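You operate a simulated robot arm through the tools that you are given. There is no shell and no other tool. Be economical: measure what you need, move in short steps, check, and stop when the job is done.

Carry out the task below with a simulated robot arm. There is one attempt and no reset: what you move stays moved.

TASK
Fit the white hinge at the left end of the silver rail and the 80 kg roller at the right.
Fine: slide each to its stop, then lock it with its red knob.

The check looks at the end state, three seconds after you hand in, the way a careful person would. Anything else that was tipped, shoved, dropped, spilled or broken makes it a failure.

THE ROBOT
A 6-joint arm with a two-finger parallel gripper, fixed in place. Base frame: the origin is at the foot of the arm, x ahead of it, y to its left, z up. Lengths are in mm, angles in rad, forces in N, time in s.
With the tool pointing down near the work surface it reaches from about 320 to 700 mm from the base axis. Its first joint turns from -2.897 to 2.897 rad. Payload 4.1 kg.
The tool frame sits at the grasp point between the pads (the TCP): z along the fingers, y along the line on which they close. The tips reach 23 mm beyond it. The gripper opens to 94 mm. The fingers are 38 mm wide and 10 mm thick; the gripper's body (54 by 96 mm) begins 39 mm behind the TCP.
Orientation is told as [roll, pitch, yaw] about the base's x, y, z axes, in that order, counted from this pose: with the fingers straight down and closing along the base's y, the tool's x points along the base's -x, its y along +y and its z along -z.

THE INTERFACE
- The arm moves only by the tool step_arm. Its argument "targets" is a list of rows, each a list of 3 entries, a list of its own where there are three numbers: the finger opening in mm, from 0 to 94, then the shift along the base's x, y, z in units of 500 mm (1.0 is 500 mm), then the turn, a rotation vector about the base's x, y, z in units of 90 degrees (1.0 is 90 degrees). In form: [[grip, [x, y, z], [ax, ay, az]], ...]. A call has 1 to 8 rows; each row is the pose to reach, as a shift and turn from the pose commanded when the call began. A call with a number of a shift or a turn outside -1 to 1 is refused whole. Each row takes 0.2 s and may step no farther than 50 mm and 0.15 rad from the row before; otherwise, or with a gripper value out of range, the whole call is refused. A pose out of reach is approached as far as the arm can. The call stops where the force on the tool passes 90 N (or 10 N more than at its start, if that is more) or the arm is blocked; 0.2 s more then pass. Each finger travels about 45 mm/s and halts on what it meets, pressing with about 30 N; the grip force reading is that of the motor and also rises with nothing between the fingers. The clock runs only during rows and for 0.2 s after the last one: add rows that repeat a pose to give the fingers time. The reply holds the time, the measured pose of the TCP, the force on the tool along the base axes, the opening and the grip force, in the units named above and with some noise.
- Cameras (640 x 400 px; columns grow to the right, rows downward): "scene" is fixed at [49.3, -500, 1496.5]; the picture's right is [0.27, -0.96, 0.00], its down [-0.90, -0.26, -0.34] and it looks along [0.33, 0.09, -0.94] (base axes); focal length 347 px, centre (320, 200). "wrist" rides on the gripper at [86, 16, -74] in the tool frame; the picture's right is [-0.18, 0.98, 0.00], its down [-0.58, -0.11, -0.81] and it looks along [-0.79, -0.15, 0.59] (tool axes); focal length 243 px, centre (320, 200).
- get_image(camera): a new picture of that camera. It takes no simulated time.
- raise_lower(by): slides the trunk up (or, below 0, down) by that many mm; the arm rides with it, the base frame stays. It gives what a move gives, with no picture.
- locate(camera, pixels): there is no depth. For up to 12 entries [column, row, z] of the newest picture of that camera ("zoom" is the newest enlarged one), the place [x, y] in the base frame at which the ray of that pixel passes the height z, good to about 2 mm. It takes no simulated time.
- inspect(camera, box): a new picture of the part [left, top, right, bottom] of that camera's present view, enlarged. It takes no simulated time.
- sign_off(): hands the job in; it is judged then, once.

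Work in short steps. Measure before you move; look again where a grasp or a placing could have gone wrong, and mend it. You have 80 turns and 34 pictures in all, those below and enlarged ones among them. Open the gripper and draw the arm clear of the work before you hand the job in, unless the task says otherwise; then end with one line.

The tools are called as a command line: name --argument value ..., lists and objects as JSON in quotes. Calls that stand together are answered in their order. step_arm: Moves the arm, as the interface text tells. Its arguments: {"type":"object","properties":{"targets":{"type":"array","items":{"type":"array"}}},"required":["targets"]} The other tools are called the same way: raise_lower (by) slides the trunk up or down; get_image (camera) takes a picture; locate (camera, pixels) gives the place at which the rays of pixels pass given heights; inspect (camera, box) takes an enlarged picture of a part of a camera's view; sign_off () hands the job in.

At the start:

```text
t: 0.0
tcp_pos: [291.1, -360.8, 1086.2]
ee_rot: [-0.002, 0.001, 0.001]
wrist_force: [0.2, 0.0, 0.5]
gripper_width: 94.0
grasp_force: 0.1
trunk travel left (down, up): [-500.0, 90.0]
```

scene: 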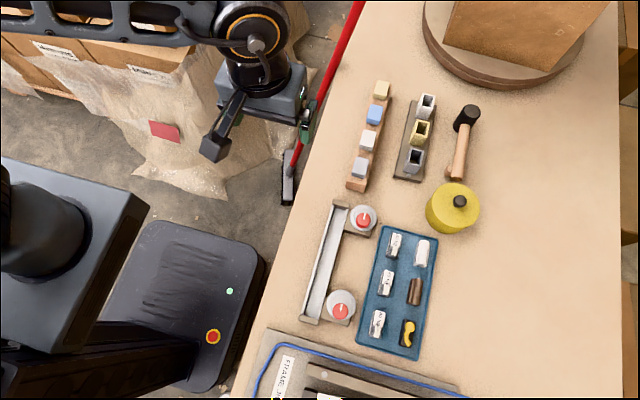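
wrist: 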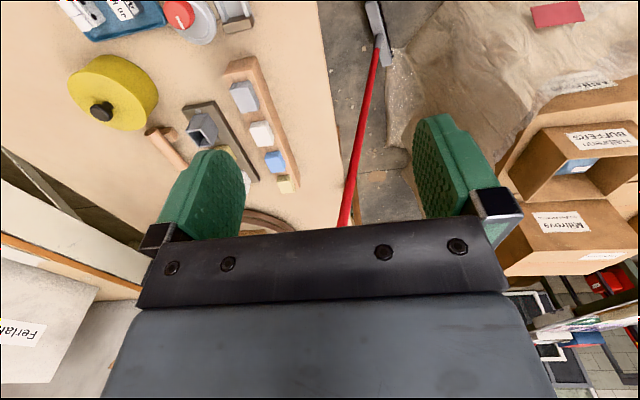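

The scene shows a rail at about (335,260) with two red-knobbed stops, and a blue tray with parts at (398,290). I'll enlarge both before planning.

inspect --camera "scene" --box '[290, 190, 450, 370]'

inspect --camera "scene" --box '[240, 300, 480, 400]'

inspect --camera "scene" --box '[330, 70, 490, 240]'

```text
2.22 times, centred on (370, 280) of scene
```

zoom: 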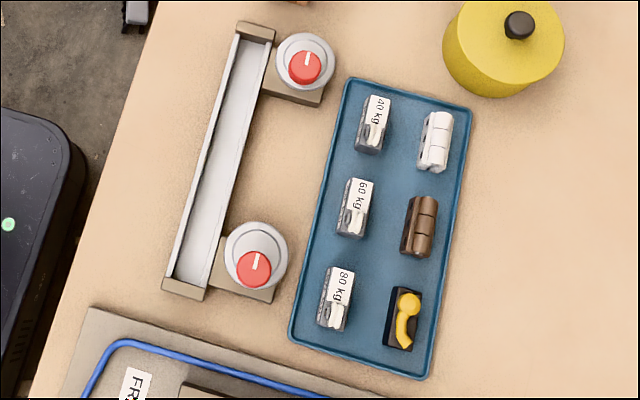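

```text
2.67 times, centred on (360, 350) of scene
```

zoom: 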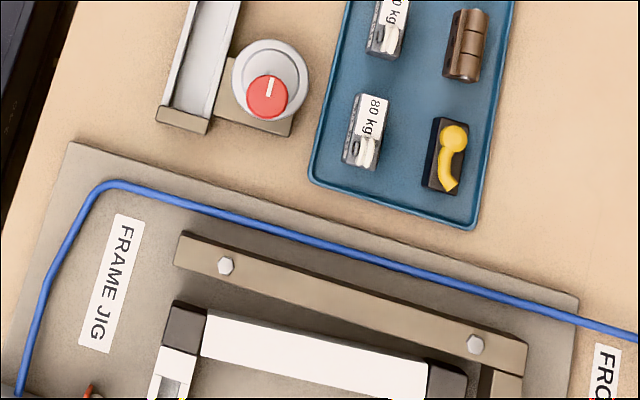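

```text
2.35 times, centred on (410, 155) of scene
```

zoom: 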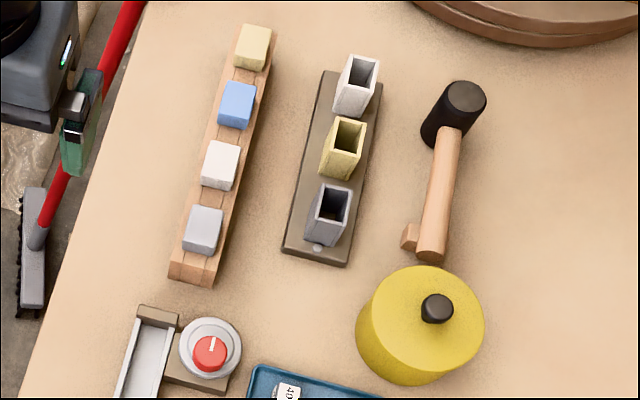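

I'll measure the key points of the rail, knobs and parts. First the geometry on the table.

locate --camera "scene" --pixels '[[335, 203, 780], [310, 320, 780], [363, 220, 800], [340, 310, 800], [395, 245, 785], [386, 283, 785], [377, 324, 785], [422, 254, 785], [408, 335, 785], [380, 228, 764], [410, 358, 764], [285, 330, 764]]'

inspect --camera "scene" --box '[370, 225, 440, 275]'

inspect --camera "scene" --box '[295, 190, 385, 250]'

inspect --camera "scene" --box '[295, 270, 395, 345]'

```text
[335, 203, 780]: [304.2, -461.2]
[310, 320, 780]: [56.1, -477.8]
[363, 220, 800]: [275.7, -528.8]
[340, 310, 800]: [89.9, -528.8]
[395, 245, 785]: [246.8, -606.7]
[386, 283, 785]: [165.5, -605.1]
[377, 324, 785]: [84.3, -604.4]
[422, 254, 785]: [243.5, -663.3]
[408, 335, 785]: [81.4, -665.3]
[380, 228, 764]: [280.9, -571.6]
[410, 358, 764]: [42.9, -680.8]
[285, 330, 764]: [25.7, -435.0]
```

```text
8.00 times, centred on (405, 250) of scene
```

zoom: 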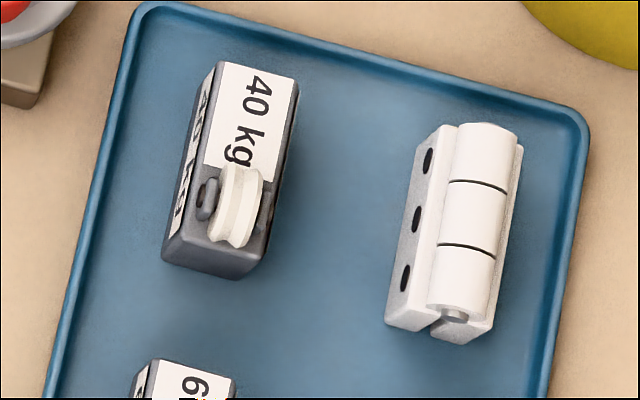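

```text
6.67 times, centred on (340, 220) of scene
```

zoom: 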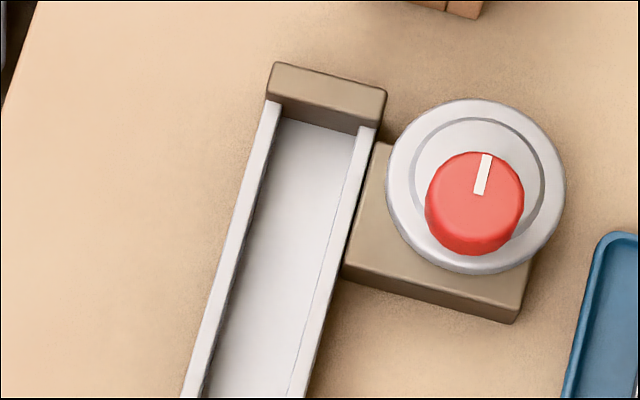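

```text
5.33 times, centred on (345, 308) of scene
```

zoom: 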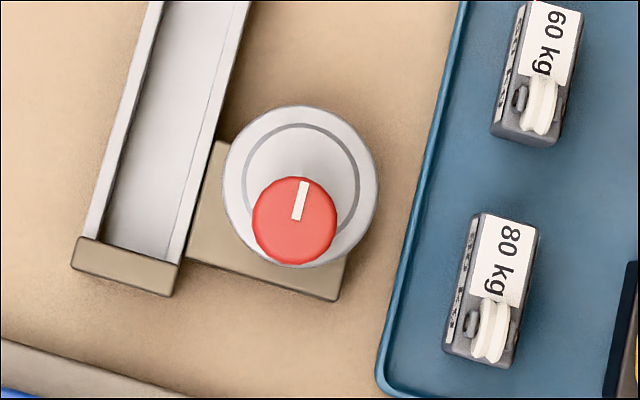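

The knobs look like eccentric cams: the grey disc is offset from the red knob axis, with the line pointing +x. I'll bring the gripper to about (40,-470,900) so the wrist camera can see rail heights and clearances.

step_arm --targets '[[94, [-0.063, -0.027, -0.046], [0, 0, 0]], [94, [-0.126, -0.054, -0.092], [0, 0, 0]], [94, [-0.189, -0.081, -0.138], [0, 0, 0]], [94, [-0.252, -0.108, -0.184], [0, 0, 0]], [94, [-0.315, -0.135, -0.23], [0, 0, 0]], [94, [-0.378, -0.162, -0.276], [0, 0, 0]], [94, [-0.44, -0.19, -0.322], [0, 0, 0]], [94, [-0.5, -0.218, -0.366], [0, 0, 0]]]'

get_image --camera "wrist"

```text
t: 1.8
tcp_pos: [41.3, -472.9, 900.8]
ee_rot: [0.0, -0.001, 0.0]
wrist_force: [-0.6, -0.1, 0.0]
gripper_width: 93.9
grasp_force: 0.1
trunk travel left (down, up): [-500.0, 90.0]
```

```text
25 pictures are left
```

wrist: 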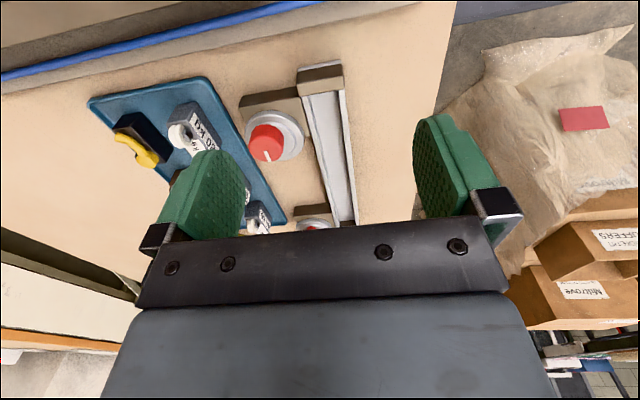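

The wrist view shows the rail from (320,75) to (345,220) and the 80 kg roller at (190,125). I'll enlarge that area.

inspect --camera "wrist" --box '[80, 50, 370, 235]'

```text
2.16 times, centred on (225, 142) of wrist
```

zoom: 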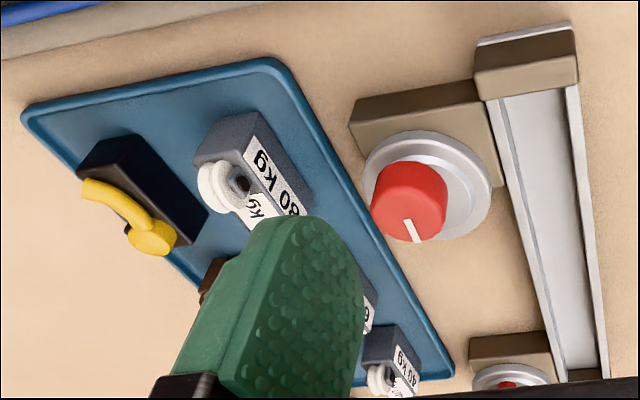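

I'll triangulate heights using matching points in both pictures: the knob line tip, the rail-end corners and the roller corner.

locate --camera "scene" --pixels '[[342.4, 304.4, 764], [342.4, 304.4, 824], [300.2, 314.9, 764], [300.2, 314.9, 824], [319.3, 320, 764], [319.3, 320, 824], [375, 310.4, 764], [375, 310.4, 824], [385.9, 313.3, 764], [385.9, 313.3, 824], [341.2, 305.4, 764], [341.2, 305.4, 824]]'

locate --camera "wrist" --pixels '[[270.4, 161.4, 764], [270.4, 161.4, 824], [343.5, 87.5, 764], [343.5, 87.5, 824], [297.6, 95.7, 764], [297.6, 95.7, 824], [221, 148, 764], [221, 148, 824]]'

```text
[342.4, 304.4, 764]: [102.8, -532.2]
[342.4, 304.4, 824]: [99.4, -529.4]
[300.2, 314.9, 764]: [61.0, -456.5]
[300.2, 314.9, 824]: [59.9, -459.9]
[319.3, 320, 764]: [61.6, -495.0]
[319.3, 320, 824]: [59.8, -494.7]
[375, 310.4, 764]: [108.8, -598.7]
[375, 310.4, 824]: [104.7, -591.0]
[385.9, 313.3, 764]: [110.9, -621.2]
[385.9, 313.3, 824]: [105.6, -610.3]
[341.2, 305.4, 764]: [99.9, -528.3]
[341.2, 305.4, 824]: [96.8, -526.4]
```

```text
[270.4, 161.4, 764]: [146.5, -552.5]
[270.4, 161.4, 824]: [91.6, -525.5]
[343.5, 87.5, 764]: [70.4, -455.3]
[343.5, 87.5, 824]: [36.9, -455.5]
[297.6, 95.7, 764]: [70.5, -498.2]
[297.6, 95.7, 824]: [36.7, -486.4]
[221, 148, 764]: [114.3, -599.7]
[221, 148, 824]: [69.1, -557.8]
```

Knob top is at z≈815 and the rail end block top at z≈780 with its inner face at x≈60. Now I'll move to about (170,-580,880) to look at the hinge and the left knob.

step_arm --targets '[[94, [0.064, -0.053, -0.01], [0, 0, 0]], [94, [0.128, -0.107, -0.02], [0, 0, 0]], [94, [0.192, -0.16, -0.03], [0, 0, 0]], [94, [0.256, -0.214, -0.04], [0, 0, 0]]]'

inspect --camera "wrist" --box '[140, 0, 500, 225]'

```text
t: 2.8
tcp_pos: [169.8, -577.0, 883.8]
ee_rot: [0.003, -0.002, -0.001]
wrist_force: [-1.4, 0.4, 0.6]
gripper_width: 94.0
grasp_force: 0.1
trunk travel left (down, up): [-500.0, 90.0]
```

```text
1.78 times, centred on (320, 112) of wrist
```

zoom: 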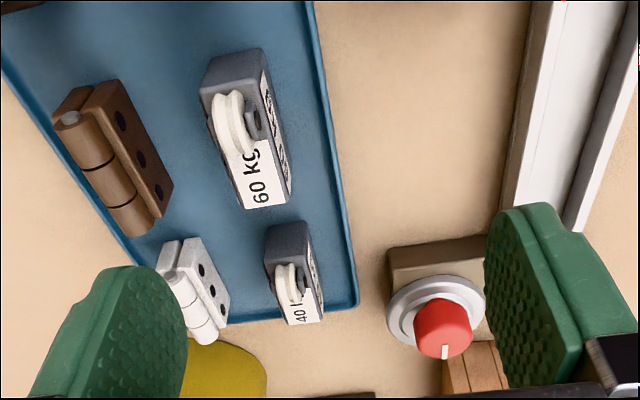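

The hinge stands with its leaves vertical, barrel on top, and its long axis along x. Next I'll view the rail channel from over its axis.

step_arm --targets '[[94, [-0.046, 0.071, -0.012], [0, 0, 0]], [94, [-0.092, 0.142, -0.024], [0, 0, 0]], [94, [-0.14, 0.214, -0.038], [0, 0, 0]]]'

inspect --camera "wrist" --box '[180, 0, 440, 210]'

```text
t: 3.6
tcp_pos: [100.6, -473.4, 861.9]
ee_rot: [0.001, 0.001, 0.0]
wrist_force: [0.0, -0.7, 0.0]
gripper_width: 94.1
grasp_force: 0.0
trunk travel left (down, up): [-500.0, 90.0]
```

```text
1.90 times, centred on (310, 105) of wrist
```

zoom: 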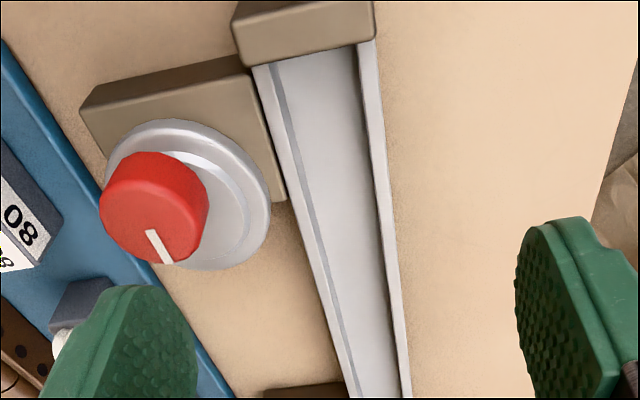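

I'll measure the wall edges, disc and floor in this zoom, along with the same wall edges in the scene view, to get wall height and channel width.

locate --camera "zoom" --pixels '[[253, 68, 780], [271, 64, 780], [360, 46, 780], [375, 42, 780], [285, 120, 770], [364, 100, 770], [240, 68, 780], [271, 190, 790], [104, 180, 790], [160, 245, 815], [313, 250, 780], [384, 200, 780]]'

locate --camera "scene" --pixels '[[319.5, 248.5, 780], [322.7, 248.5, 780], [336.6, 248.5, 780], [338.8, 248.5, 780], [319.5, 248.5, 770], [322.7, 248.5, 770], [336.6, 248.5, 770], [338.8, 248.5, 770]]'

```text
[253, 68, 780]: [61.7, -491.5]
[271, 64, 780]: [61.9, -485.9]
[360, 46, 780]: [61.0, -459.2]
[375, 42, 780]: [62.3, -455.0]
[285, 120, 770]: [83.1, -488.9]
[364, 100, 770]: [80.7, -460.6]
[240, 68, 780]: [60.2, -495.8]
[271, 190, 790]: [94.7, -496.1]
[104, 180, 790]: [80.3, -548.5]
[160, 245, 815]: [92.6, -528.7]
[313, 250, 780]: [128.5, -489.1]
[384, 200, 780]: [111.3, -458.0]
```

```text
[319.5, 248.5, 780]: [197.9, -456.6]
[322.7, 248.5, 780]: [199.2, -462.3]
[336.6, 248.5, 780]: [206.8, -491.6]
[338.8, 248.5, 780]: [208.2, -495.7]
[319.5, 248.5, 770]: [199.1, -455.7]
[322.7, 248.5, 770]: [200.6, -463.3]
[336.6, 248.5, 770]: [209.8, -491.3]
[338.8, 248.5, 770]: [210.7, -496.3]
```

Now the centres of the discs and red knobs (scene pixels (363.4,217.9)/(363.2,220.4) and (341.2,305.2)/(340.1,312.1)), plus the part outlines.

locate --camera "scene" --pixels '[[363.4, 217.9, 788], [363.2, 220.4, 815], [341.2, 305.2, 788], [340.1, 312.1, 815], [326.6, 304, 788], [355.9, 308, 788], [375, 310.4, 792], [385.9, 313.3, 792], [368.4, 334.5, 768], [381, 338.8, 768], [377.5, 327, 800]]'

inspect --camera "scene" --box '[360, 295, 424, 340]'

```text
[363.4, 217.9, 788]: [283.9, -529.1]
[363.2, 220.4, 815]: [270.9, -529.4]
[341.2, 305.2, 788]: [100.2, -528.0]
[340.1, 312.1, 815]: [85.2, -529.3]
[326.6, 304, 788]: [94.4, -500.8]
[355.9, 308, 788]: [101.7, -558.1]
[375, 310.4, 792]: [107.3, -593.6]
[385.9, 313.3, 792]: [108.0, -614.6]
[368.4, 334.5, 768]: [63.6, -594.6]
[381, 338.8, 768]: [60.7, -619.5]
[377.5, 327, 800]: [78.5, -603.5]
```

```text
8.89 times, centred on (392, 318) of scene
```

zoom: 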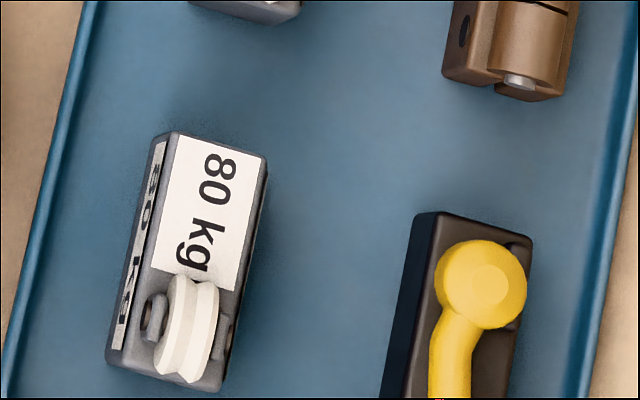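

The cam eccentricity is about 15 mm (disc centre (100,-528), axis (85,-529)), so a 90° counter-clockwise turn swings the disc to y≈-486 over the rail. The 80 kg block sits near (84,-604.5) and is about 24 mm wide; I'll hover over it with a narrower opening and look.

step_arm --targets '[[80, [-0.011, -0.088, -0.006], [0, 0, 0]], [60, [-0.022, -0.176, -0.012], [0, 0, 0]], [50, [-0.032, -0.262, -0.018], [0, 0, 0]], [50, [-0.032, -0.262, -0.03], [0, 0, 0]]]'

inspect --camera "wrist" --box '[200, 0, 440, 200]'

```text
t: 4.6
tcp_pos: [83.2, -600.6, 848.0]
ee_rot: [0.0, 0.0, 0.001]
wrist_force: [1.3, 0.1, -0.1]
gripper_width: 50.0
grasp_force: 0.0
trunk travel left (down, up): [-500.0, 90.0]
```

```text
2.00 times, centred on (320, 100) of wrist
```

zoom: 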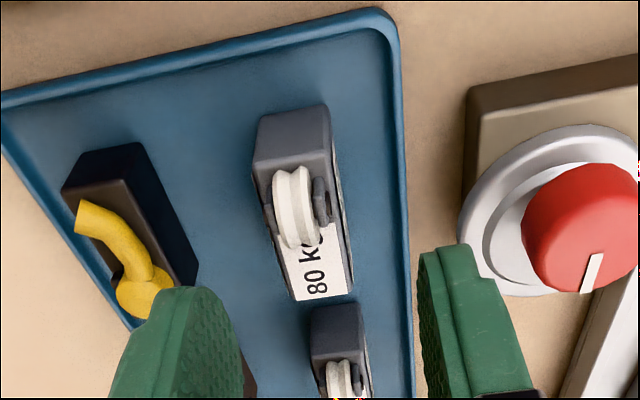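

I'll measure the block from this view: base corners (261,117),(325,103), near top corners (254,160),(330,148), far label corners (293,301),(352,292), wheel (300,205), and finger tips.

locate --camera "zoom" --pixels '[[261, 117, 767], [325, 103, 767], [254, 160, 785], [330, 148, 785], [254, 160, 790], [330, 148, 790], [293, 301, 785], [352, 292, 785], [293, 301, 792], [352, 292, 792], [300, 205, 800], [146, 142, 785]]'

```text
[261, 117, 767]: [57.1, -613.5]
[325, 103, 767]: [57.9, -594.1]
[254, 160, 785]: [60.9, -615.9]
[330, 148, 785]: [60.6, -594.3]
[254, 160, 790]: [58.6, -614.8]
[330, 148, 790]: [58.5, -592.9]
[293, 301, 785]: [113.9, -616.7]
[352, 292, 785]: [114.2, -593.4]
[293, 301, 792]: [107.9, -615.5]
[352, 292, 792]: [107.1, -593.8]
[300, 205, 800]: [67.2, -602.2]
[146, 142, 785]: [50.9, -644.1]
```

The block spans x 58–108, y -615.5 to -593.5, top z≈791, so its centre is (83,-604.5). I'll lower to TCP z≈805 (tips at about 782, so they clear the rail walls later) and close.

step_arm --targets '[[50, [0, -0.008, -0.04], [0, 0, 0]], [50, [0, -0.008, -0.086], [0, 0, 0]], [40, [0, -0.008, -0.086], [0, 0, 0]], [20, [0, -0.008, -0.086], [0, 0, 0]], [14, [0, -0.008, -0.086], [0, 0, 0]], [10, [0, -0.008, -0.086], [0, 0, 0]], [10, [0, -0.008, -0.086], [0, 0, 0]]]'

```text
t: 6.2
tcp_pos: [84.9, -605.3, 805.0]
ee_rot: [0.0, 0.0, 0.001]
wrist_force: [0.0, 0.3, 0.0]
gripper_width: 21.3
grasp_force: 30.3
trunk travel left (down, up): [-500.0, 90.0]
```

The block is gripped at 21.3 mm. I'll lift it clear of the knob (815) and carry it to above mid-rail at about (163,-476).

step_arm --targets '[[10, [0, 0, 0.06], [0, 0, 0]], [10, [0, 0, 0.12], [0, 0, 0]], [10, [0.05, 0.07, 0.12], [0, 0, 0]], [10, [0.1, 0.14, 0.12], [0, 0, 0]], [10, [0.14, 0.21, 0.12], [0, 0, 0]], [10, [0.158, 0.259, 0.12], [0, 0, 0]]]'

inspect --camera "wrist" --box '[200, 0, 440, 200]'

```text
t: 7.6
tcp_pos: [160.8, -476.5, 863.1]
ee_rot: [0.0, 0.0, -0.001]
wrist_force: [0.3, -1.4, -0.8]
gripper_width: 21.3
grasp_force: 30.2
trunk travel left (down, up): [-500.0, 90.0]
```

```text
2.00 times, centred on (320, 100) of wrist
```

zoom: 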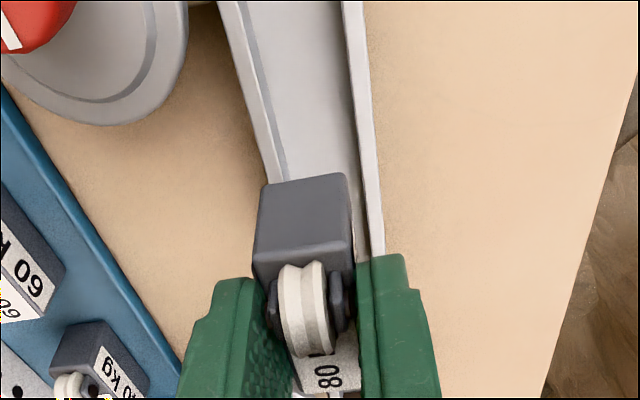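

I'll read the wall edges along row 100 and 60 to centre the block precisely over the channel.

locate --camera "zoom" --pixels '[[244, 100, 778], [258, 100, 778], [266, 100, 768], [355, 100, 768], [355, 100, 778], [369, 100, 778], [244, 100, 772], [258, 100, 772], [355, 100, 772], [369, 100, 772], [267, 184, 825], [345, 174, 825]]'

```text
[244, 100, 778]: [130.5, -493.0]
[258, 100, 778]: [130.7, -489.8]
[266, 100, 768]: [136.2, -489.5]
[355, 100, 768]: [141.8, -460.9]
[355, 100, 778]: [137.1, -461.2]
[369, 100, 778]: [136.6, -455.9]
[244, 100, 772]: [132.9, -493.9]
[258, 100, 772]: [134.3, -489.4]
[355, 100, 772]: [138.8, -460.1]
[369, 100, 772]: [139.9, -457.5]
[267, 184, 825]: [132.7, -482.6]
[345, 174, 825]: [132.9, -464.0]
```

The channel interior runs from about y=-490 to -461 and the block is roughly centred in it, with 3–4 mm of slack each side. I'll lower to just above the floor and check the forces.

step_arm --targets '[[10, [0, 0, -0.05], [0, 0, 0]], [10, [0, 0, -0.09], [0, 0, 0]], [10, [0, 0, -0.104], [0, 0, 0]], [10, [0, 0, -0.108], [0, 0, 0]]]'

```text
t: 8.6
tcp_pos: [161.2, -477.6, 810.5]
ee_rot: [0.0, 0.001, 0.001]
wrist_force: [-0.1, 0.6, -0.2]
gripper_width: 20.9
grasp_force: 29.8
trunk travel left (down, up): [-500.0, 90.0]
```

No contact yet at z≈810. I'll lower in 1 mm steps, watching the force.

step_arm --targets '[[10, [0, 0, -0.002], [0, 0, 0]], [10, [0, 0, -0.004], [0, 0, 0]], [10, [0, 0, -0.006], [0, 0, 0]]]'

inspect --camera "wrist" --box '[200, 0, 440, 200]'

```text
t: 9.4
tcp_pos: [161.9, -475.7, 807.5]
ee_rot: [-0.001, 0.001, 0.002]
wrist_force: [-0.1, -0.8, -0.6]
gripper_width: 20.6
grasp_force: 29.8
trunk travel left (down, up): [-500.0, 90.0]
```

```text
2.00 times, centred on (320, 100) of wrist
```

zoom: 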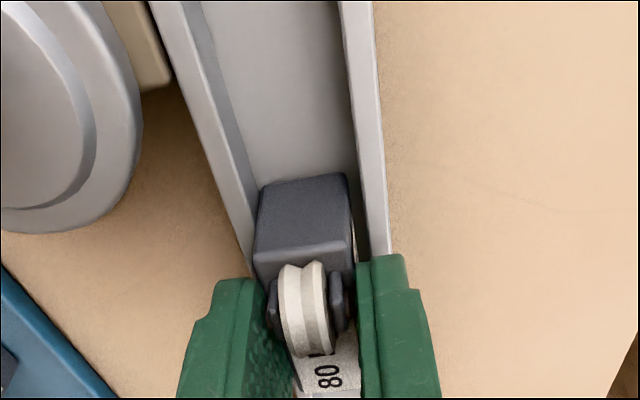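

The block is between the walls and not touching yet. I'll continue downward in small steps.

step_arm --targets '[[10, [0, 0, -0.002], [0, 0, 0]], [10, [0, 0, -0.004], [0, 0, 0]], [10, [0, 0, -0.006], [0, 0, 0]]]'

```text
t: 10.2
tcp_pos: [162.1, -476.1, 807.9]
ee_rot: [-0.004, -0.001, 0.001]
wrist_force: [2.2, 0.7, 17.6]
gripper_width: 21.0
grasp_force: 29.8
trunk travel left (down, up): [-500.0, 90.0]
```

Contact at TCP z≈807 (17.6 N), so the block's base is at about 769 on the channel floor. I'll ease up 1.5 mm, open and rise straight up.

step_arm --targets '[[10, [0, 0, 0.003], [0, 0, 0]], [30, [0, 0, 0.003], [0, 0, 0]], [44, [0, 0, 0.003], [0, 0, 0]], [44, [0, 0, 0.003], [0, 0, 0]], [44, [0, 0, 0.06], [0, 0, 0]], [44, [0.0, 0, 0.12], [0, 0, 0]]]'

inspect --camera "scene" --box '[290, 195, 400, 335]'

```text
t: 11.6
tcp_pos: [160.2, -478.5, 866.1]
ee_rot: [0.0, 0.001, -0.001]
wrist_force: [-0.6, 0.6, 0.0]
gripper_width: 43.8
grasp_force: 0.2
trunk travel left (down, up): [-500.0, 90.0]
```

```text
2.86 times, centred on (345, 265) of scene
```

zoom: 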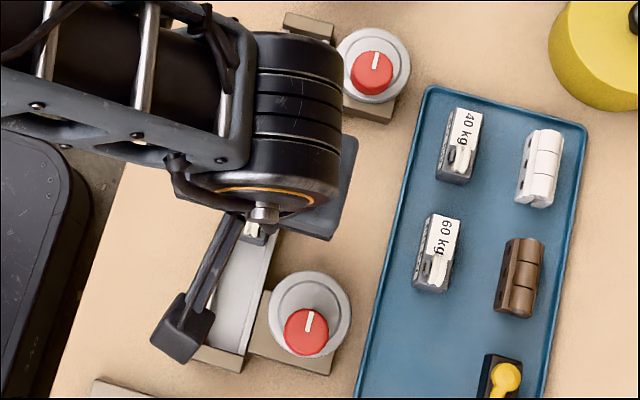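

The block sits in the rail under the gripper. I'll move +x behind it with closed fingers (TCP x≈216), then lower into the channel to use them as a pusher.

step_arm --targets '[[20, [0.056, 0.003, 0], [0, 0, 0]], [0, [0.112, 0.005, 0], [0, 0, 0]], [0, [0.112, 0.005, -0.05], [0, 0, 0]], [0, [0.112, 0.005, -0.1], [0, 0, 0]], [0, [0.112, 0.005, -0.122], [0, 0, 0]], [0, [0.112, 0.005, -0.13], [0, 0, 0]]]'

get_image --camera "wrist"

```text
t: 13.0
tcp_pos: [216.9, -474.2, 798.8]
ee_rot: [-0.001, -0.001, 0.0]
wrist_force: [-1.3, -0.5, 0.5]
gripper_width: 0.0
grasp_force: 30.4
trunk travel left (down, up): [-500.0, 90.0]
```

```text
16 pictures are left
```

wrist: 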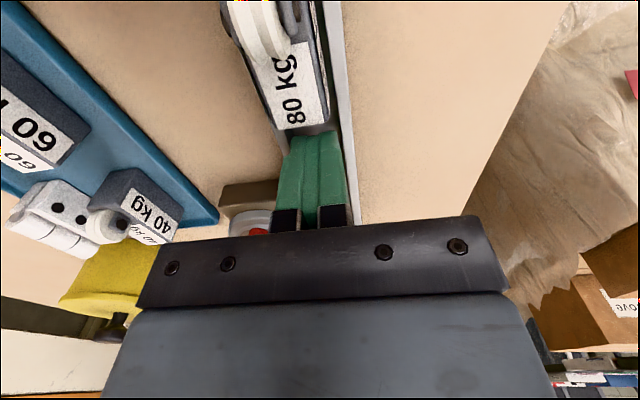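

The fingers are in the channel right behind the 80 kg block. I'll push it toward -x, about 78 mm first.

step_arm --targets '[[0, [-0.04, 0, 0], [0, 0, 0]], [0, [-0.08, 0, 0], [0, 0, 0]], [0, [-0.12, 0, 0], [0, 0, 0]], [0, [-0.15, 0, 0], [0, 0, 0]]]'

```text
t: 14.0
tcp_pos: [141.9, -474.3, 801.3]
ee_rot: [0.0, 0.001, -0.001]
wrist_force: [-0.5, 0.5, 0.0]
gripper_width: 0.0
grasp_force: 30.2
trunk travel left (down, up): [-500.0, 90.0]
```

Now smaller steps toward the stop.

step_arm --targets '[[0, [-0.006, 0, 0], [0, 0, 0]], [0, [-0.012, 0, 0], [0, 0, 0]], [0, [-0.018, 0, 0], [0, 0, 0]], [0, [-0.022, 0, 0], [0, 0, 0]], [0, [-0.026, 0, 0], [0, 0, 0]], [0, [-0.03, 0, 0], [0, 0, 0]]]'

```text
t: 15.4
tcp_pos: [129.6, -473.7, 801.0]
ee_rot: [-0.001, -0.001, 0.003]
wrist_force: [28.1, -3.1, 1.9]
gripper_width: 0.0
grasp_force: 29.9
trunk travel left (down, up): [-500.0, 90.0]
```

The block met its stop (28 N, TCP x≈129.6). I'll back off, rise and move over the right knob at (85,-529), then check the picture.

step_arm --targets '[[0, [0.024, 0, 0], [0, 0, 0]], [0, [0.024, 0, 0.08], [0, 0, 0]], [20, [0.0, 0, 0.13], [0, 0, 0]], [50, [-0.045, -0.055, 0.13], [0, 0, 0]], [60, [-0.09, -0.11, 0.13], [0, 0, 0]], [60, [-0.09, -0.11, 0.13], [0, 0, 0]]]'

inspect --camera "wrist" --box '[200, 0, 460, 210]'

```text
t: 16.8
tcp_pos: [84.6, -529.3, 863.6]
ee_rot: [0.001, 0.001, -0.001]
wrist_force: [0.4, 0.0, 0.1]
gripper_width: 60.1
grasp_force: 0.1
trunk travel left (down, up): [-500.0, 90.0]
```

```text
1.90 times, centred on (330, 105) of wrist
```

zoom: 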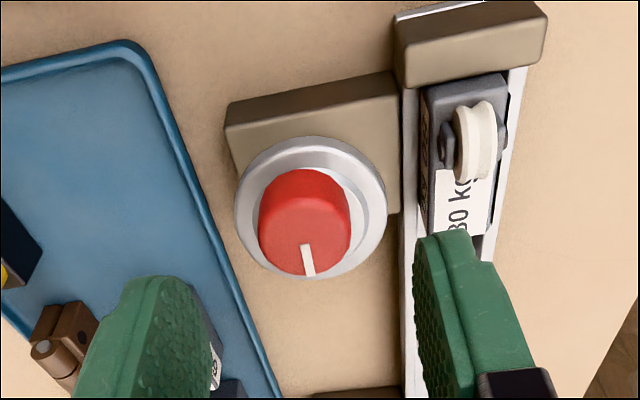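

The block is against its end stop. I'll locate the knob's rim (258,235)/(351,228), line, and the disc edges for height and centre.

locate --camera "zoom" --pixels '[[258, 237, 815], [351, 231, 815], [310, 276, 815], [302, 244, 815], [302, 172, 795], [235, 215, 788], [387, 205, 788], [302, 137, 788], [320, 278, 788], [426, 130, 790], [420, 230, 790], [508, 75, 790]]'

```text
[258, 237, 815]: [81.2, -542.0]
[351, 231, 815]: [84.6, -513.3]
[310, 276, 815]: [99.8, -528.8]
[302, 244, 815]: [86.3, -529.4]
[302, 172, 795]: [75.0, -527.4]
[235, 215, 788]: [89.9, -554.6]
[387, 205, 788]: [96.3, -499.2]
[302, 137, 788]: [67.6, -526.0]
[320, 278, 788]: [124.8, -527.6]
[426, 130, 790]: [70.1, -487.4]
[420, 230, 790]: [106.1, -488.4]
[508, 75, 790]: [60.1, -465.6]
```

Knob centre is (85,-528.5), radius about 14.5, disc top about 790–795. I'll lower to TCP z≈822 with the opening at 44, then close on the knob.

step_arm --targets '[[44, [0, 0.001, 0], [0, 0, 0]], [44, [0, 0.001, -0.04], [0, 0, 0]], [44, [0, 0.001, -0.082], [0, 0, 0]], [34, [0, 0.001, -0.082], [0, 0, 0]], [24, [0, 0.001, -0.082], [0, 0, 0]], [20, [0, 0.001, -0.082], [0, 0, 0]], [20, [0, 0.001, -0.082], [0, 0, 0]]]'

```text
t: 18.4
tcp_pos: [84.3, -529.2, 824.9]
ee_rot: [0.001, 0.0, 0.0]
wrist_force: [0.8, -4.9, -0.5]
gripper_width: 29.6
grasp_force: 45.1
trunk travel left (down, up): [-500.0, 90.0]
```

The knob is gripped at 29.6 mm. I'll turn it counter-clockwise (about +z) in 0.09-unit steps.

step_arm --targets '[[20, [0, 0, 0], [0, 0, 0.09]], [20, [0, 0, 0], [0, 0, 0.18]], [20, [0, 0, 0], [0, 0, 0.27]], [20, [0, 0, 0], [0, 0, 0.36]], [20, [0, 0, 0], [0, 0, 0.45]], [20, [0, 0, 0], [0, 0, 0.54]]]'

inspect --camera "scene" --box '[280, 190, 420, 350]'

```text
t: 19.8
tcp_pos: [84.8, -530.3, 825.2]
ee_rot: [-0.004, 0.005, 0.855]
wrist_force: [23.3, -25.6, 4.9]
gripper_width: 29.6
grasp_force: 45.0
trunk travel left (down, up): [-500.0, 90.0]
```

```text
2.50 times, centred on (350, 270) of scene
```

zoom: 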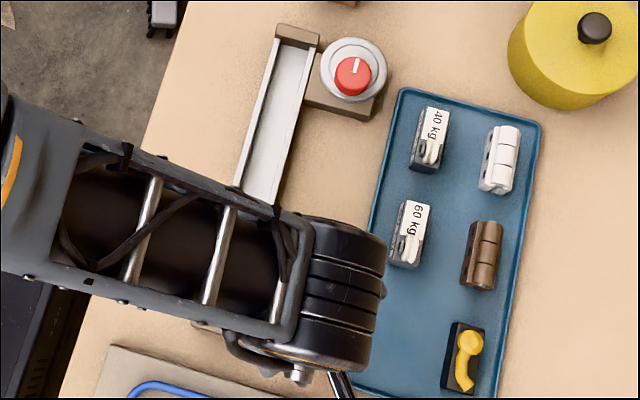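

The knob has turned about 49° with a 35 N side load, which is consistent with the disc starting to press the block. I'll continue.

step_arm --targets '[[20, [0, 0, 0], [0, 0, 0.06]], [20, [0, 0, 0], [0, 0, 0.12]], [20, [0, 0, 0], [0, 0, 0.18]]]'

```text
t: 20.6
tcp_pos: [86.0, -530.9, 824.9]
ee_rot: [-0.002, 0.005, 1.135]
wrist_force: [37.5, -28.1, 7.6]
gripper_width: 29.8
grasp_force: 44.8
trunk travel left (down, up): [-500.0, 90.0]
```

The side force lies along the closing direction, so the knob axis is a few mm to +x of my centre rather than the cam resisting. I'll shift +3 mm x, -1 mm y to relieve it and re-read.

step_arm --targets '[[20, [0.003, -0.001, 0], [0, 0, 0]], [20, [0.006, -0.002, 0], [0, 0, 0]]]'

```text
t: 21.2
tcp_pos: [85.8, -531.7, 824.8]
ee_rot: [0.001, 0.005, 1.131]
wrist_force: [23.0, -18.4, 14.5]
gripper_width: 29.3
grasp_force: 45.1
trunk travel left (down, up): [-500.0, 90.0]
```

The force dropped, which confirms it. I'll finish the turn to 90° with another small shift.

step_arm --targets '[[20, [0.003, -0.001, 0], [0, 0, 0.07]], [20, [0.005, -0.001, 0], [0, 0, 0.14]], [20, [0.006, -0.001, 0], [0, 0, 0.21]], [20, [0.006, -0.001, 0], [0, 0, 0.28]]]'

```text
t: 22.2
tcp_pos: [94.8, -524.5, 823.3]
ee_rot: [0.025, -0.003, 1.548]
wrist_force: [-52.8, 4.2, 19.0]
gripper_width: 43.5
grasp_force: 26.8
out of reach, approached as far as the arm can: row 4
trunk travel left (down, up): [-500.0, 90.0]
```

Something slipped: opening 43.5, TCP shifted by 9 mm and row 4 out of reach. I'll look before doing anything else.

get_image --camera "wrist"

```text
13 pictures are left
```

wrist: 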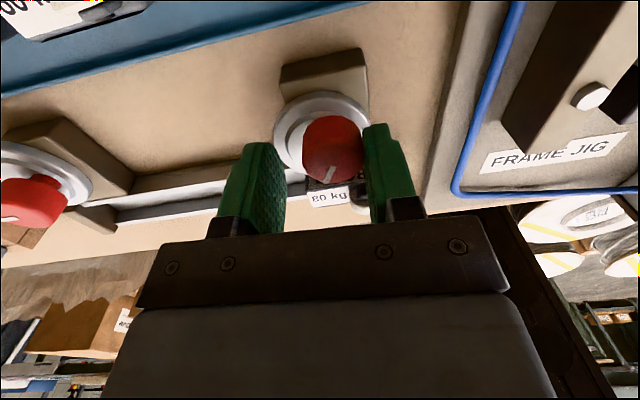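

The line now points mostly toward the rail (+y, slightly +x), and the fingers have come loose. I'll open, re-centre and rise, then view the knob.

step_arm --targets '[[60, [-0.002, 0, 0], [0, 0, -0.03]], [60, [-0.006, 0, 0], [0, 0, -0.06]], [60, [-0.01, 0, 0.03], [0, 0, -0.1]], [60, [-0.01, 0, 0.08], [0, 0, -0.19]], [60, [-0.01, 0, 0.1], [0, 0, -0.28]]]'

```text
t: 23.4
tcp_pos: [100.7, -527.2, 875.4]
ee_rot: [0.0, -0.002, 1.13]
wrist_force: [0.0, -0.2, 0.4]
gripper_width: 60.2
grasp_force: 0.0
trunk travel left (down, up): [-500.0, 90.0]
```

Clear now. I'll turn back to yaw 0 above the knob and look.

step_arm --targets '[[60, [-0.004, 0, 0], [0, 0, -0.09]], [60, [-0.008, 0, 0], [0, 0, -0.18]], [60, [-0.012, 0, 0], [0, 0, -0.27]], [60, [-0.016, 0, 0], [0, 0, -0.36]], [60, [-0.02, 0, 0], [0, 0, -0.45]], [60, [-0.024, 0, 0], [0, 0, -0.54]], [60, [-0.028, 0, 0], [0, 0, -0.63]], [60, [-0.03, -0.004, -0.02], [0, 0, -0.72]]]'

inspect --camera "wrist" --box '[200, 0, 460, 210]'

```text
t: 25.2
tcp_pos: [85.2, -531.9, 863.8]
ee_rot: [0.0, -0.001, -0.004]
wrist_force: [0.1, 0.3, 0.6]
gripper_width: 59.9
grasp_force: 0.0
trunk travel left (down, up): [-500.0, 90.0]
```

```text
1.90 times, centred on (330, 105) of wrist
```

zoom: 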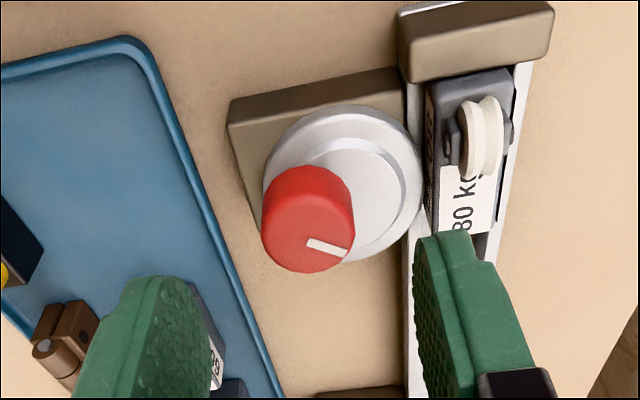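

The knob stands at roughly 65° and the disc edge (424,185) is close to the block's side (428,150). I'll measure these and the knob centre.

locate --camera "zoom" --pixels '[[424, 180, 788], [428, 150, 790], [424, 230, 790], [262, 236, 815], [355, 226, 815], [307, 240, 815], [347, 249, 815], [308, 245, 815], [345, 105, 788], [264, 185, 788], [512, 80, 790], [345, 262, 788]]'

```text
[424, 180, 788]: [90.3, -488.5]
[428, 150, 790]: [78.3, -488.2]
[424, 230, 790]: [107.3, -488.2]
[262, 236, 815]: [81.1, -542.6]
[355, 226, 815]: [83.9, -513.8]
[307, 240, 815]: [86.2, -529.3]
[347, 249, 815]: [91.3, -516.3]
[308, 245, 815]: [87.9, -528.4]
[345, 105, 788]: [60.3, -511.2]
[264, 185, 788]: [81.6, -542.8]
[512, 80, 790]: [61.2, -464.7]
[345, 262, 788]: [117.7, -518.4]
```

The disc is just touching the block at about 67–70°, and about 22° remain. The slip was an arm joint limit near yaw 1.5, so I'll re-grip at yaw 0 centred at (87,-529).

step_arm --targets '[[44, [0.004, 0.005, 0], [0, 0, 0]], [44, [0.004, 0.005, -0.04], [0, 0, 0]], [44, [0.004, 0.005, -0.081], [0, 0, 0]], [34, [0.004, 0.005, -0.081], [0, 0, 0]], [24, [0.004, 0.005, -0.081], [0, 0, 0]], [20, [0.004, 0.005, -0.081], [0, 0, 0]], [20, [0.004, 0.005, -0.081], [0, 0, 0]]]'

step_arm --targets '[[20, [0, 0, 0], [0, 0, 0.06]], [20, [0, 0, 0], [0, 0, 0.12]], [20, [0, 0, 0], [0, 0, 0.18]], [20, [0, 0, 0], [0, 0, 0.24]]]'

```text
t: 26.8
tcp_pos: [86.2, -527.6, 823.7]
ee_rot: [-0.003, 0.0, 0.001]
wrist_force: [1.0, -25.1, -3.1]
gripper_width: 29.5
grasp_force: 45.3
trunk travel left (down, up): [-500.0, 90.0]
```

```text
t: 27.8
tcp_pos: [86.6, -527.9, 823.9]
ee_rot: [-0.004, 0.0, 0.38]
wrist_force: [4.2, -26.7, 3.8]
gripper_width: 29.4
grasp_force: 45.2
trunk travel left (down, up): [-500.0, 90.0]
```

Turned 22° more without strain. I'll open, rise, return to yaw 0 and check.

step_arm --targets '[[36, [0, -0.004, 0], [0, 0, 0]], [46, [0, -0.004, 0], [0, 0, 0]], [50, [0, -0.004, 0.04], [0, 0, -0.08]], [60, [0, -0.004, 0.08], [0, 0, -0.16]], [60, [0, -0.004, 0.08], [0, 0, -0.24]]]'

inspect --camera "wrist" --box '[200, 0, 460, 210]'

```text
t: 29.0
tcp_pos: [85.7, -529.5, 863.1]
ee_rot: [0.001, 0.0, -0.003]
wrist_force: [0.0, 0.0, 0.2]
gripper_width: 59.9
grasp_force: 0.2
trunk travel left (down, up): [-500.0, 90.0]
```

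```text
1.90 times, centred on (330, 105) of wrist
```

zoom: 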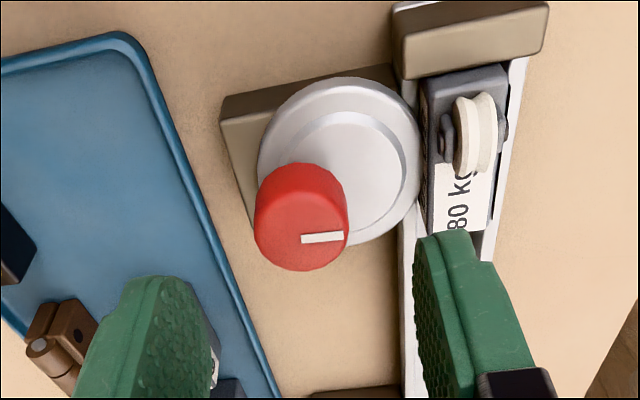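

I'll check the line direction and the clearance between the disc edge and block.

locate --camera "zoom" --pixels '[[302, 239, 815], [344, 236, 815], [419, 150, 788], [421, 130, 790], [418, 230, 790], [340, 77, 788], [345, 245, 788], [507, 80, 790], [258, 160, 788]]'

```text
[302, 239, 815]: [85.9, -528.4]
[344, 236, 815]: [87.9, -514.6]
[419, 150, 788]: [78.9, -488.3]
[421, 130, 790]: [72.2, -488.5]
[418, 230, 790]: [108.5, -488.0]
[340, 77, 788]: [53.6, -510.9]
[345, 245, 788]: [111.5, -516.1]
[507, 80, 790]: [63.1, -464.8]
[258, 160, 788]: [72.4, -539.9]
```

The line reads about 82°, so I'll re-grip at (86,-529.5) and turn about 9° more to bring it square to the rail.

step_arm --targets '[[44, [0.001, 0, 0], [0, 0, 0]], [44, [0.001, 0, -0.04], [0, 0, 0]], [44, [0.001, 0, -0.08], [0, 0, 0]], [34, [0.001, 0, -0.08], [0, 0, 0]], [24, [0.001, 0, -0.08], [0, 0, 0]], [20, [0.001, 0, -0.08], [0, 0, 0]], [20, [0.001, 0, -0.08], [0, 0, 0.05]], [20, [0.001, 0, -0.08], [0, 0, 0.1]]]'

step_arm --targets '[[36, [0, 0, 0], [0, 0, 0]], [46, [0, 0, 0], [0, 0, 0]], [50, [0, 0, 0.04], [0, 0, -0.05]], [60, [0, 0, 0.08], [0, 0, -0.1]], [60, [0, 0, 0.1], [0, 0, -0.1]]]'

inspect --camera "wrist" --box '[200, 0, 460, 210]'

```text
t: 30.8
tcp_pos: [87.4, -529.0, 823.2]
ee_rot: [0.001, 0.0, 0.158]
wrist_force: [-0.5, 2.2, -2.2]
gripper_width: 29.6
grasp_force: 45.2
trunk travel left (down, up): [-500.0, 90.0]
```

```text
t: 32.0
tcp_pos: [85.6, -527.4, 874.4]
ee_rot: [0.002, 0.0, -0.002]
wrist_force: [0.1, 0.4, -0.3]
gripper_width: 59.8
grasp_force: 0.1
trunk travel left (down, up): [-500.0, 90.0]
```

```text
1.90 times, centred on (330, 105) of wrist
```

zoom: 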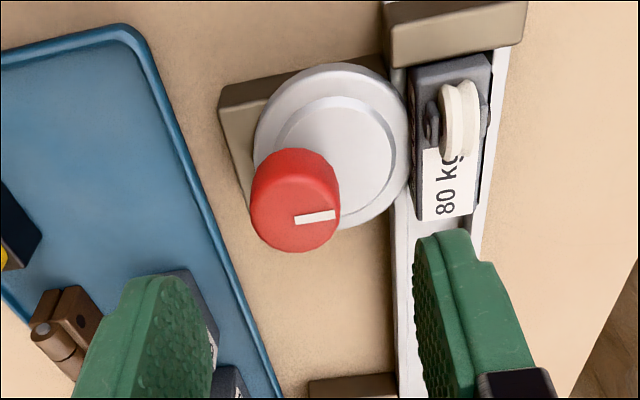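

The line is now square to the rail and the disc meets the block. Next is the white hinge: I'll hover near (238,-655,870) and look.

step_arm --targets '[[50, [0.06, -0.05, 0], [0, 0, 0]], [50, [0.12, -0.1, 0], [0, 0, 0]], [50, [0.18, -0.15, 0], [0, 0, 0]], [50, [0.24, -0.2, 0], [0, 0, 0]], [50, [0.305, -0.258, -0.01], [0, 0, 0]]]'

inspect --camera "wrist" --box '[200, 0, 440, 200]'

```text
t: 33.2
tcp_pos: [228.8, -626.1, 867.6]
ee_rot: [0.001, 0.001, 0.001]
wrist_force: [-0.3, 0.7, 0.4]
gripper_width: 49.9
grasp_force: 0.0
out of reach, approached as far as the arm can: row 5
trunk travel left (down, up): [-500.0, 90.0]
```

```text
2.00 times, centred on (320, 100) of wrist
```

zoom: 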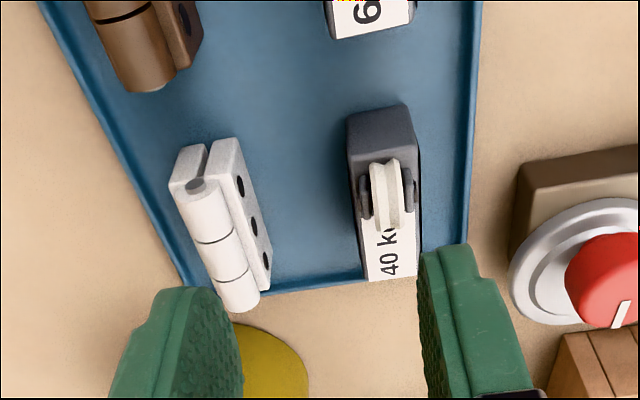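

The arm's reach is limited at this height, so I'll raise the trunk for better reach over the far hinge. First I'll measure the hinge: near end (172,185)/(240,140), far end (222,310)/(270,290).

locate --camera "zoom" --pixels '[[176, 153, 767], [238, 138, 767], [170, 183, 785], [243, 172, 785], [272, 284, 785], [268, 252, 767], [196, 187, 795], [196, 187, 800], [240, 308, 800], [258, 300, 800], [224, 308, 800], [242, 138, 785]]'

raise_lower --by 70

```text
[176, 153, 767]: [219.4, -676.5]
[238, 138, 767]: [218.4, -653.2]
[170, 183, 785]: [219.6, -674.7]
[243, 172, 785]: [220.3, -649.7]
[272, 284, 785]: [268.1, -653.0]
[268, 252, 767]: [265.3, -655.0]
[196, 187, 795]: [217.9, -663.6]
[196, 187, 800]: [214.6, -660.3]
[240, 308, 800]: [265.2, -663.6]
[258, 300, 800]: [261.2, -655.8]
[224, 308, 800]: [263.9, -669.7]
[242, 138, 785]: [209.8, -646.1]
```

```text
t: 34.3
tcp_pos: [229.6, -628.5, 938.4]
ee_rot: [0.001, 0.0, -0.001]
wrist_force: [-0.3, 0.1, -0.7]
gripper_width: 50.1
grasp_force: 0.1
trunk travel left (down, up): [-570.0, 20.0]
```

Hinge spans x 218–266, y -675 to -652, so its centre is about (242,-663.5). I'll check the yellow pot's near edge and lid for clearance before descending.

locate --camera "scene" --pixels '[[426, 217, 764], [426, 210, 820], [442, 232, 764], [453, 207, 820], [460, 200, 840], [440, 215, 820]]'

step_arm --targets '[[46, [0.008, -0.02, -0.06], [0, 0, 0]], [44, [0.016, -0.045, -0.11], [0, 0, 0]], [44, [0.024, -0.07, -0.16], [0, 0, 0]]]'

```text
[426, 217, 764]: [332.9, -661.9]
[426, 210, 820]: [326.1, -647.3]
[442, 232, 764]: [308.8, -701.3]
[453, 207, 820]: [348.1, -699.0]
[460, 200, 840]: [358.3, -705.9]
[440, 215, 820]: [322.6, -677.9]
```

```text
t: 35.1
tcp_pos: [229.4, -624.0, 876.9]
ee_rot: [0.001, 0.003, -0.001]
wrist_force: [-0.5, 0.4, 0.8]
gripper_width: 43.6
grasp_force: 0.1
out of reach, approached as far as the arm can: row 1, 2, 3
trunk travel left (down, up): [-570.0, 20.0]
```

The pot is clear (x>308) but reach is still limited to about 665 with the trunk up, so I'll test the opposite. I'll rise well clear first, then lower the trunk.

step_arm --targets '[[44, [0, 0.03, 0.09], [0, 0, 0]], [44, [0, 0.05, 0.18], [0, 0, 0]], [44, [0, 0.05, 0.25], [0, 0, 0]]]'

raise_lower --by -120

```text
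t: 35.9
tcp_pos: [230.0, -599.0, 1005.2]
ee_rot: [-0.001, 0.001, 0.0]
wrist_force: [-0.7, 0.3, -0.5]
gripper_width: 44.2
grasp_force: 0.0
trunk travel left (down, up): [-570.0, 20.0]
```

```text
t: 37.4
tcp_pos: [229.3, -599.5, 885.6]
ee_rot: [-0.002, 0.0, 0.0]
wrist_force: [0.6, 0.7, 0.4]
gripper_width: 44.2
grasp_force: 0.0
trunk travel left (down, up): [-450.0, 140.0]
```

Trunk is now 50 below the start. I'll try reaching to about (241,-662) while staying at height z≈875.

step_arm --targets '[[44, [0.01, -0.06, 0], [0, 0, 0]], [44, [0.02, -0.11, -0.01], [0, 0, 0]], [44, [0.024, -0.126, -0.02], [0, 0, 0]]]'

```text
t: 38.2
tcp_pos: [233.6, -626.5, 883.5]
ee_rot: [0.0, 0.0, -0.001]
wrist_force: [-0.1, 0.3, -0.4]
gripper_width: 43.9
grasp_force: 0.0
out of reach, approached as far as the arm can: row 2, 3
trunk travel left (down, up): [-450.0, 140.0]
```

Reach is about 668 mm with the tool vertical, and the hinge is at 706. I'll turn the tool to yaw -90° (closing along x, on the hinge's ends) and tilt it about x so the fingers lean outward; this starts the yaw, pulling back slightly.

step_arm --targets '[[44, [0, 0.02, 0], [0, 0, -0.095]], [44, [0, 0.04, 0], [0, 0, -0.19]], [50, [0, 0.06, 0], [0, 0, -0.285]], [56, [0, 0.06, 0], [0, 0, -0.38]], [64, [0, 0.06, 0], [0, 0, -0.475]], [66, [0, 0.06, 0], [0, 0, -0.57]], [66, [0, 0.06, 0], [0, 0, -0.665]], [66, [0, 0.06, 0], [0, 0, -0.76]]]'

step_arm --targets '[[66, [0.004, 0, 0], [0, 0, -0.08]], [66, [0.008, 0, 0], [0, 0, -0.16]], [66, [0.01, 0, 0], [0, 0, -0.24]]]'

step_arm --targets '[[66, [0, 0, 0], [-0.09, 0, 0]], [66, [0, 0, 0], [-0.17, 0, 0]]]'

```text
t: 40.0
tcp_pos: [233.1, -597.9, 883.2]
ee_rot: [0.001, 0.0, -1.197]
wrist_force: [-0.2, -0.2, 0.8]
gripper_width: 65.9
grasp_force: 0.1
trunk travel left (down, up): [-450.0, 140.0]
```

```text
t: 40.8
tcp_pos: [237.8, -598.2, 884.1]
ee_rot: [0.001, 0.001, -1.573]
wrist_force: [-0.8, -0.7, -0.1]
gripper_width: 66.2
grasp_force: 0.0
trunk travel left (down, up): [-450.0, 140.0]
```

```text
t: 41.4
tcp_pos: [237.0, -598.3, 883.4]
ee_rot: [0.0, -0.269, -1.573]
wrist_force: [0.0, -0.6, 0.2]
gripper_width: 65.8
grasp_force: 0.1
trunk travel left (down, up): [-450.0, 140.0]
```

Orientation reached. Now I'll move out to about (242,-656,855) and look.

step_arm --targets '[[66, [0.005, -0.05, -0.02], [0, 0, 0]], [66, [0.009, -0.09, -0.045], [0, 0, 0]], [66, [0.01, -0.116, -0.056], [0, 0, 0]]]'

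get_image --camera "wrist"

```text
t: 42.2
tcp_pos: [243.7, -654.1, 853.9]
ee_rot: [0.001, -0.267, -1.571]
wrist_force: [-0.2, 0.3, 0.7]
gripper_width: 66.1
grasp_force: 0.0
trunk travel left (down, up): [-450.0, 140.0]
```

```text
8 pictures are left
```

wrist: 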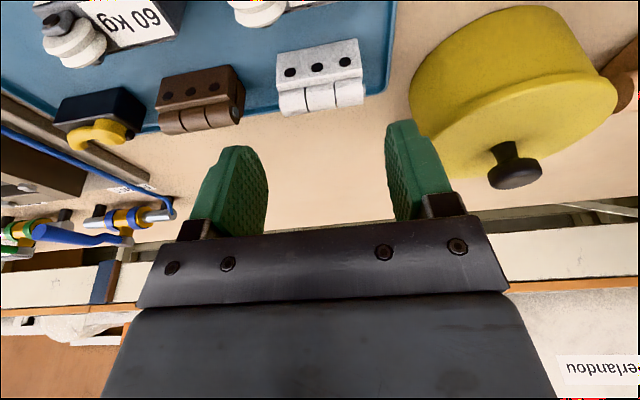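

The hinge lies between the fingers, the pot is clear to the right. I'll descend to z≈809, moving out 3 mm.

step_arm --targets '[[66, [-0.003, -0.006, -0.04], [0, 0, 0]], [66, [-0.003, -0.006, -0.075], [0, 0, 0]], [66, [-0.003, -0.006, -0.09], [0, 0, 0]]]'

```text
t: 43.0
tcp_pos: [242.6, -657.5, 810.2]
ee_rot: [0.001, -0.267, -1.57]
wrist_force: [-0.5, -0.5, -0.3]
gripper_width: 66.0
grasp_force: 0.1
trunk travel left (down, up): [-450.0, 140.0]
```

Tip centre is at about y=-663.5, on the hinge axis. I'll close.

step_arm --targets '[[56, [0, 0, 0], [0, 0, 0]], [46, [0, 0, 0], [0, 0, 0]], [38, [0, 0, 0], [0, 0, 0]], [36, [0, 0, 0], [0, 0, 0]], [36, [0, 0, 0], [0, 0, 0]]]'

inspect --camera "wrist" --box '[200, 0, 440, 200]'

```text
t: 44.2
tcp_pos: [242.1, -657.5, 810.5]
ee_rot: [-0.001, -0.267, -1.571]
wrist_force: [-0.6, -0.3, 1.0]
gripper_width: 49.0
grasp_force: 30.1
trunk travel left (down, up): [-450.0, 140.0]
```

```text
2.00 times, centred on (320, 100) of wrist
```

zoom: 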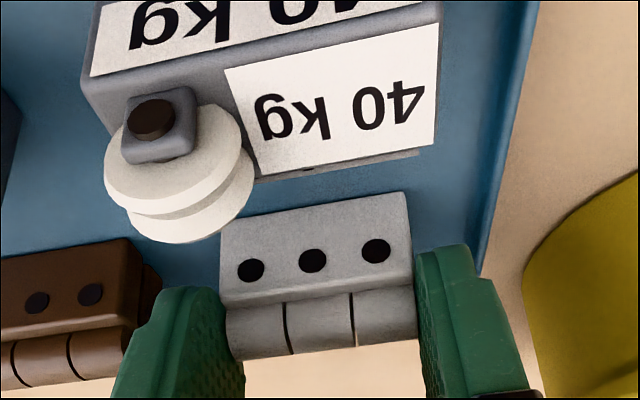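

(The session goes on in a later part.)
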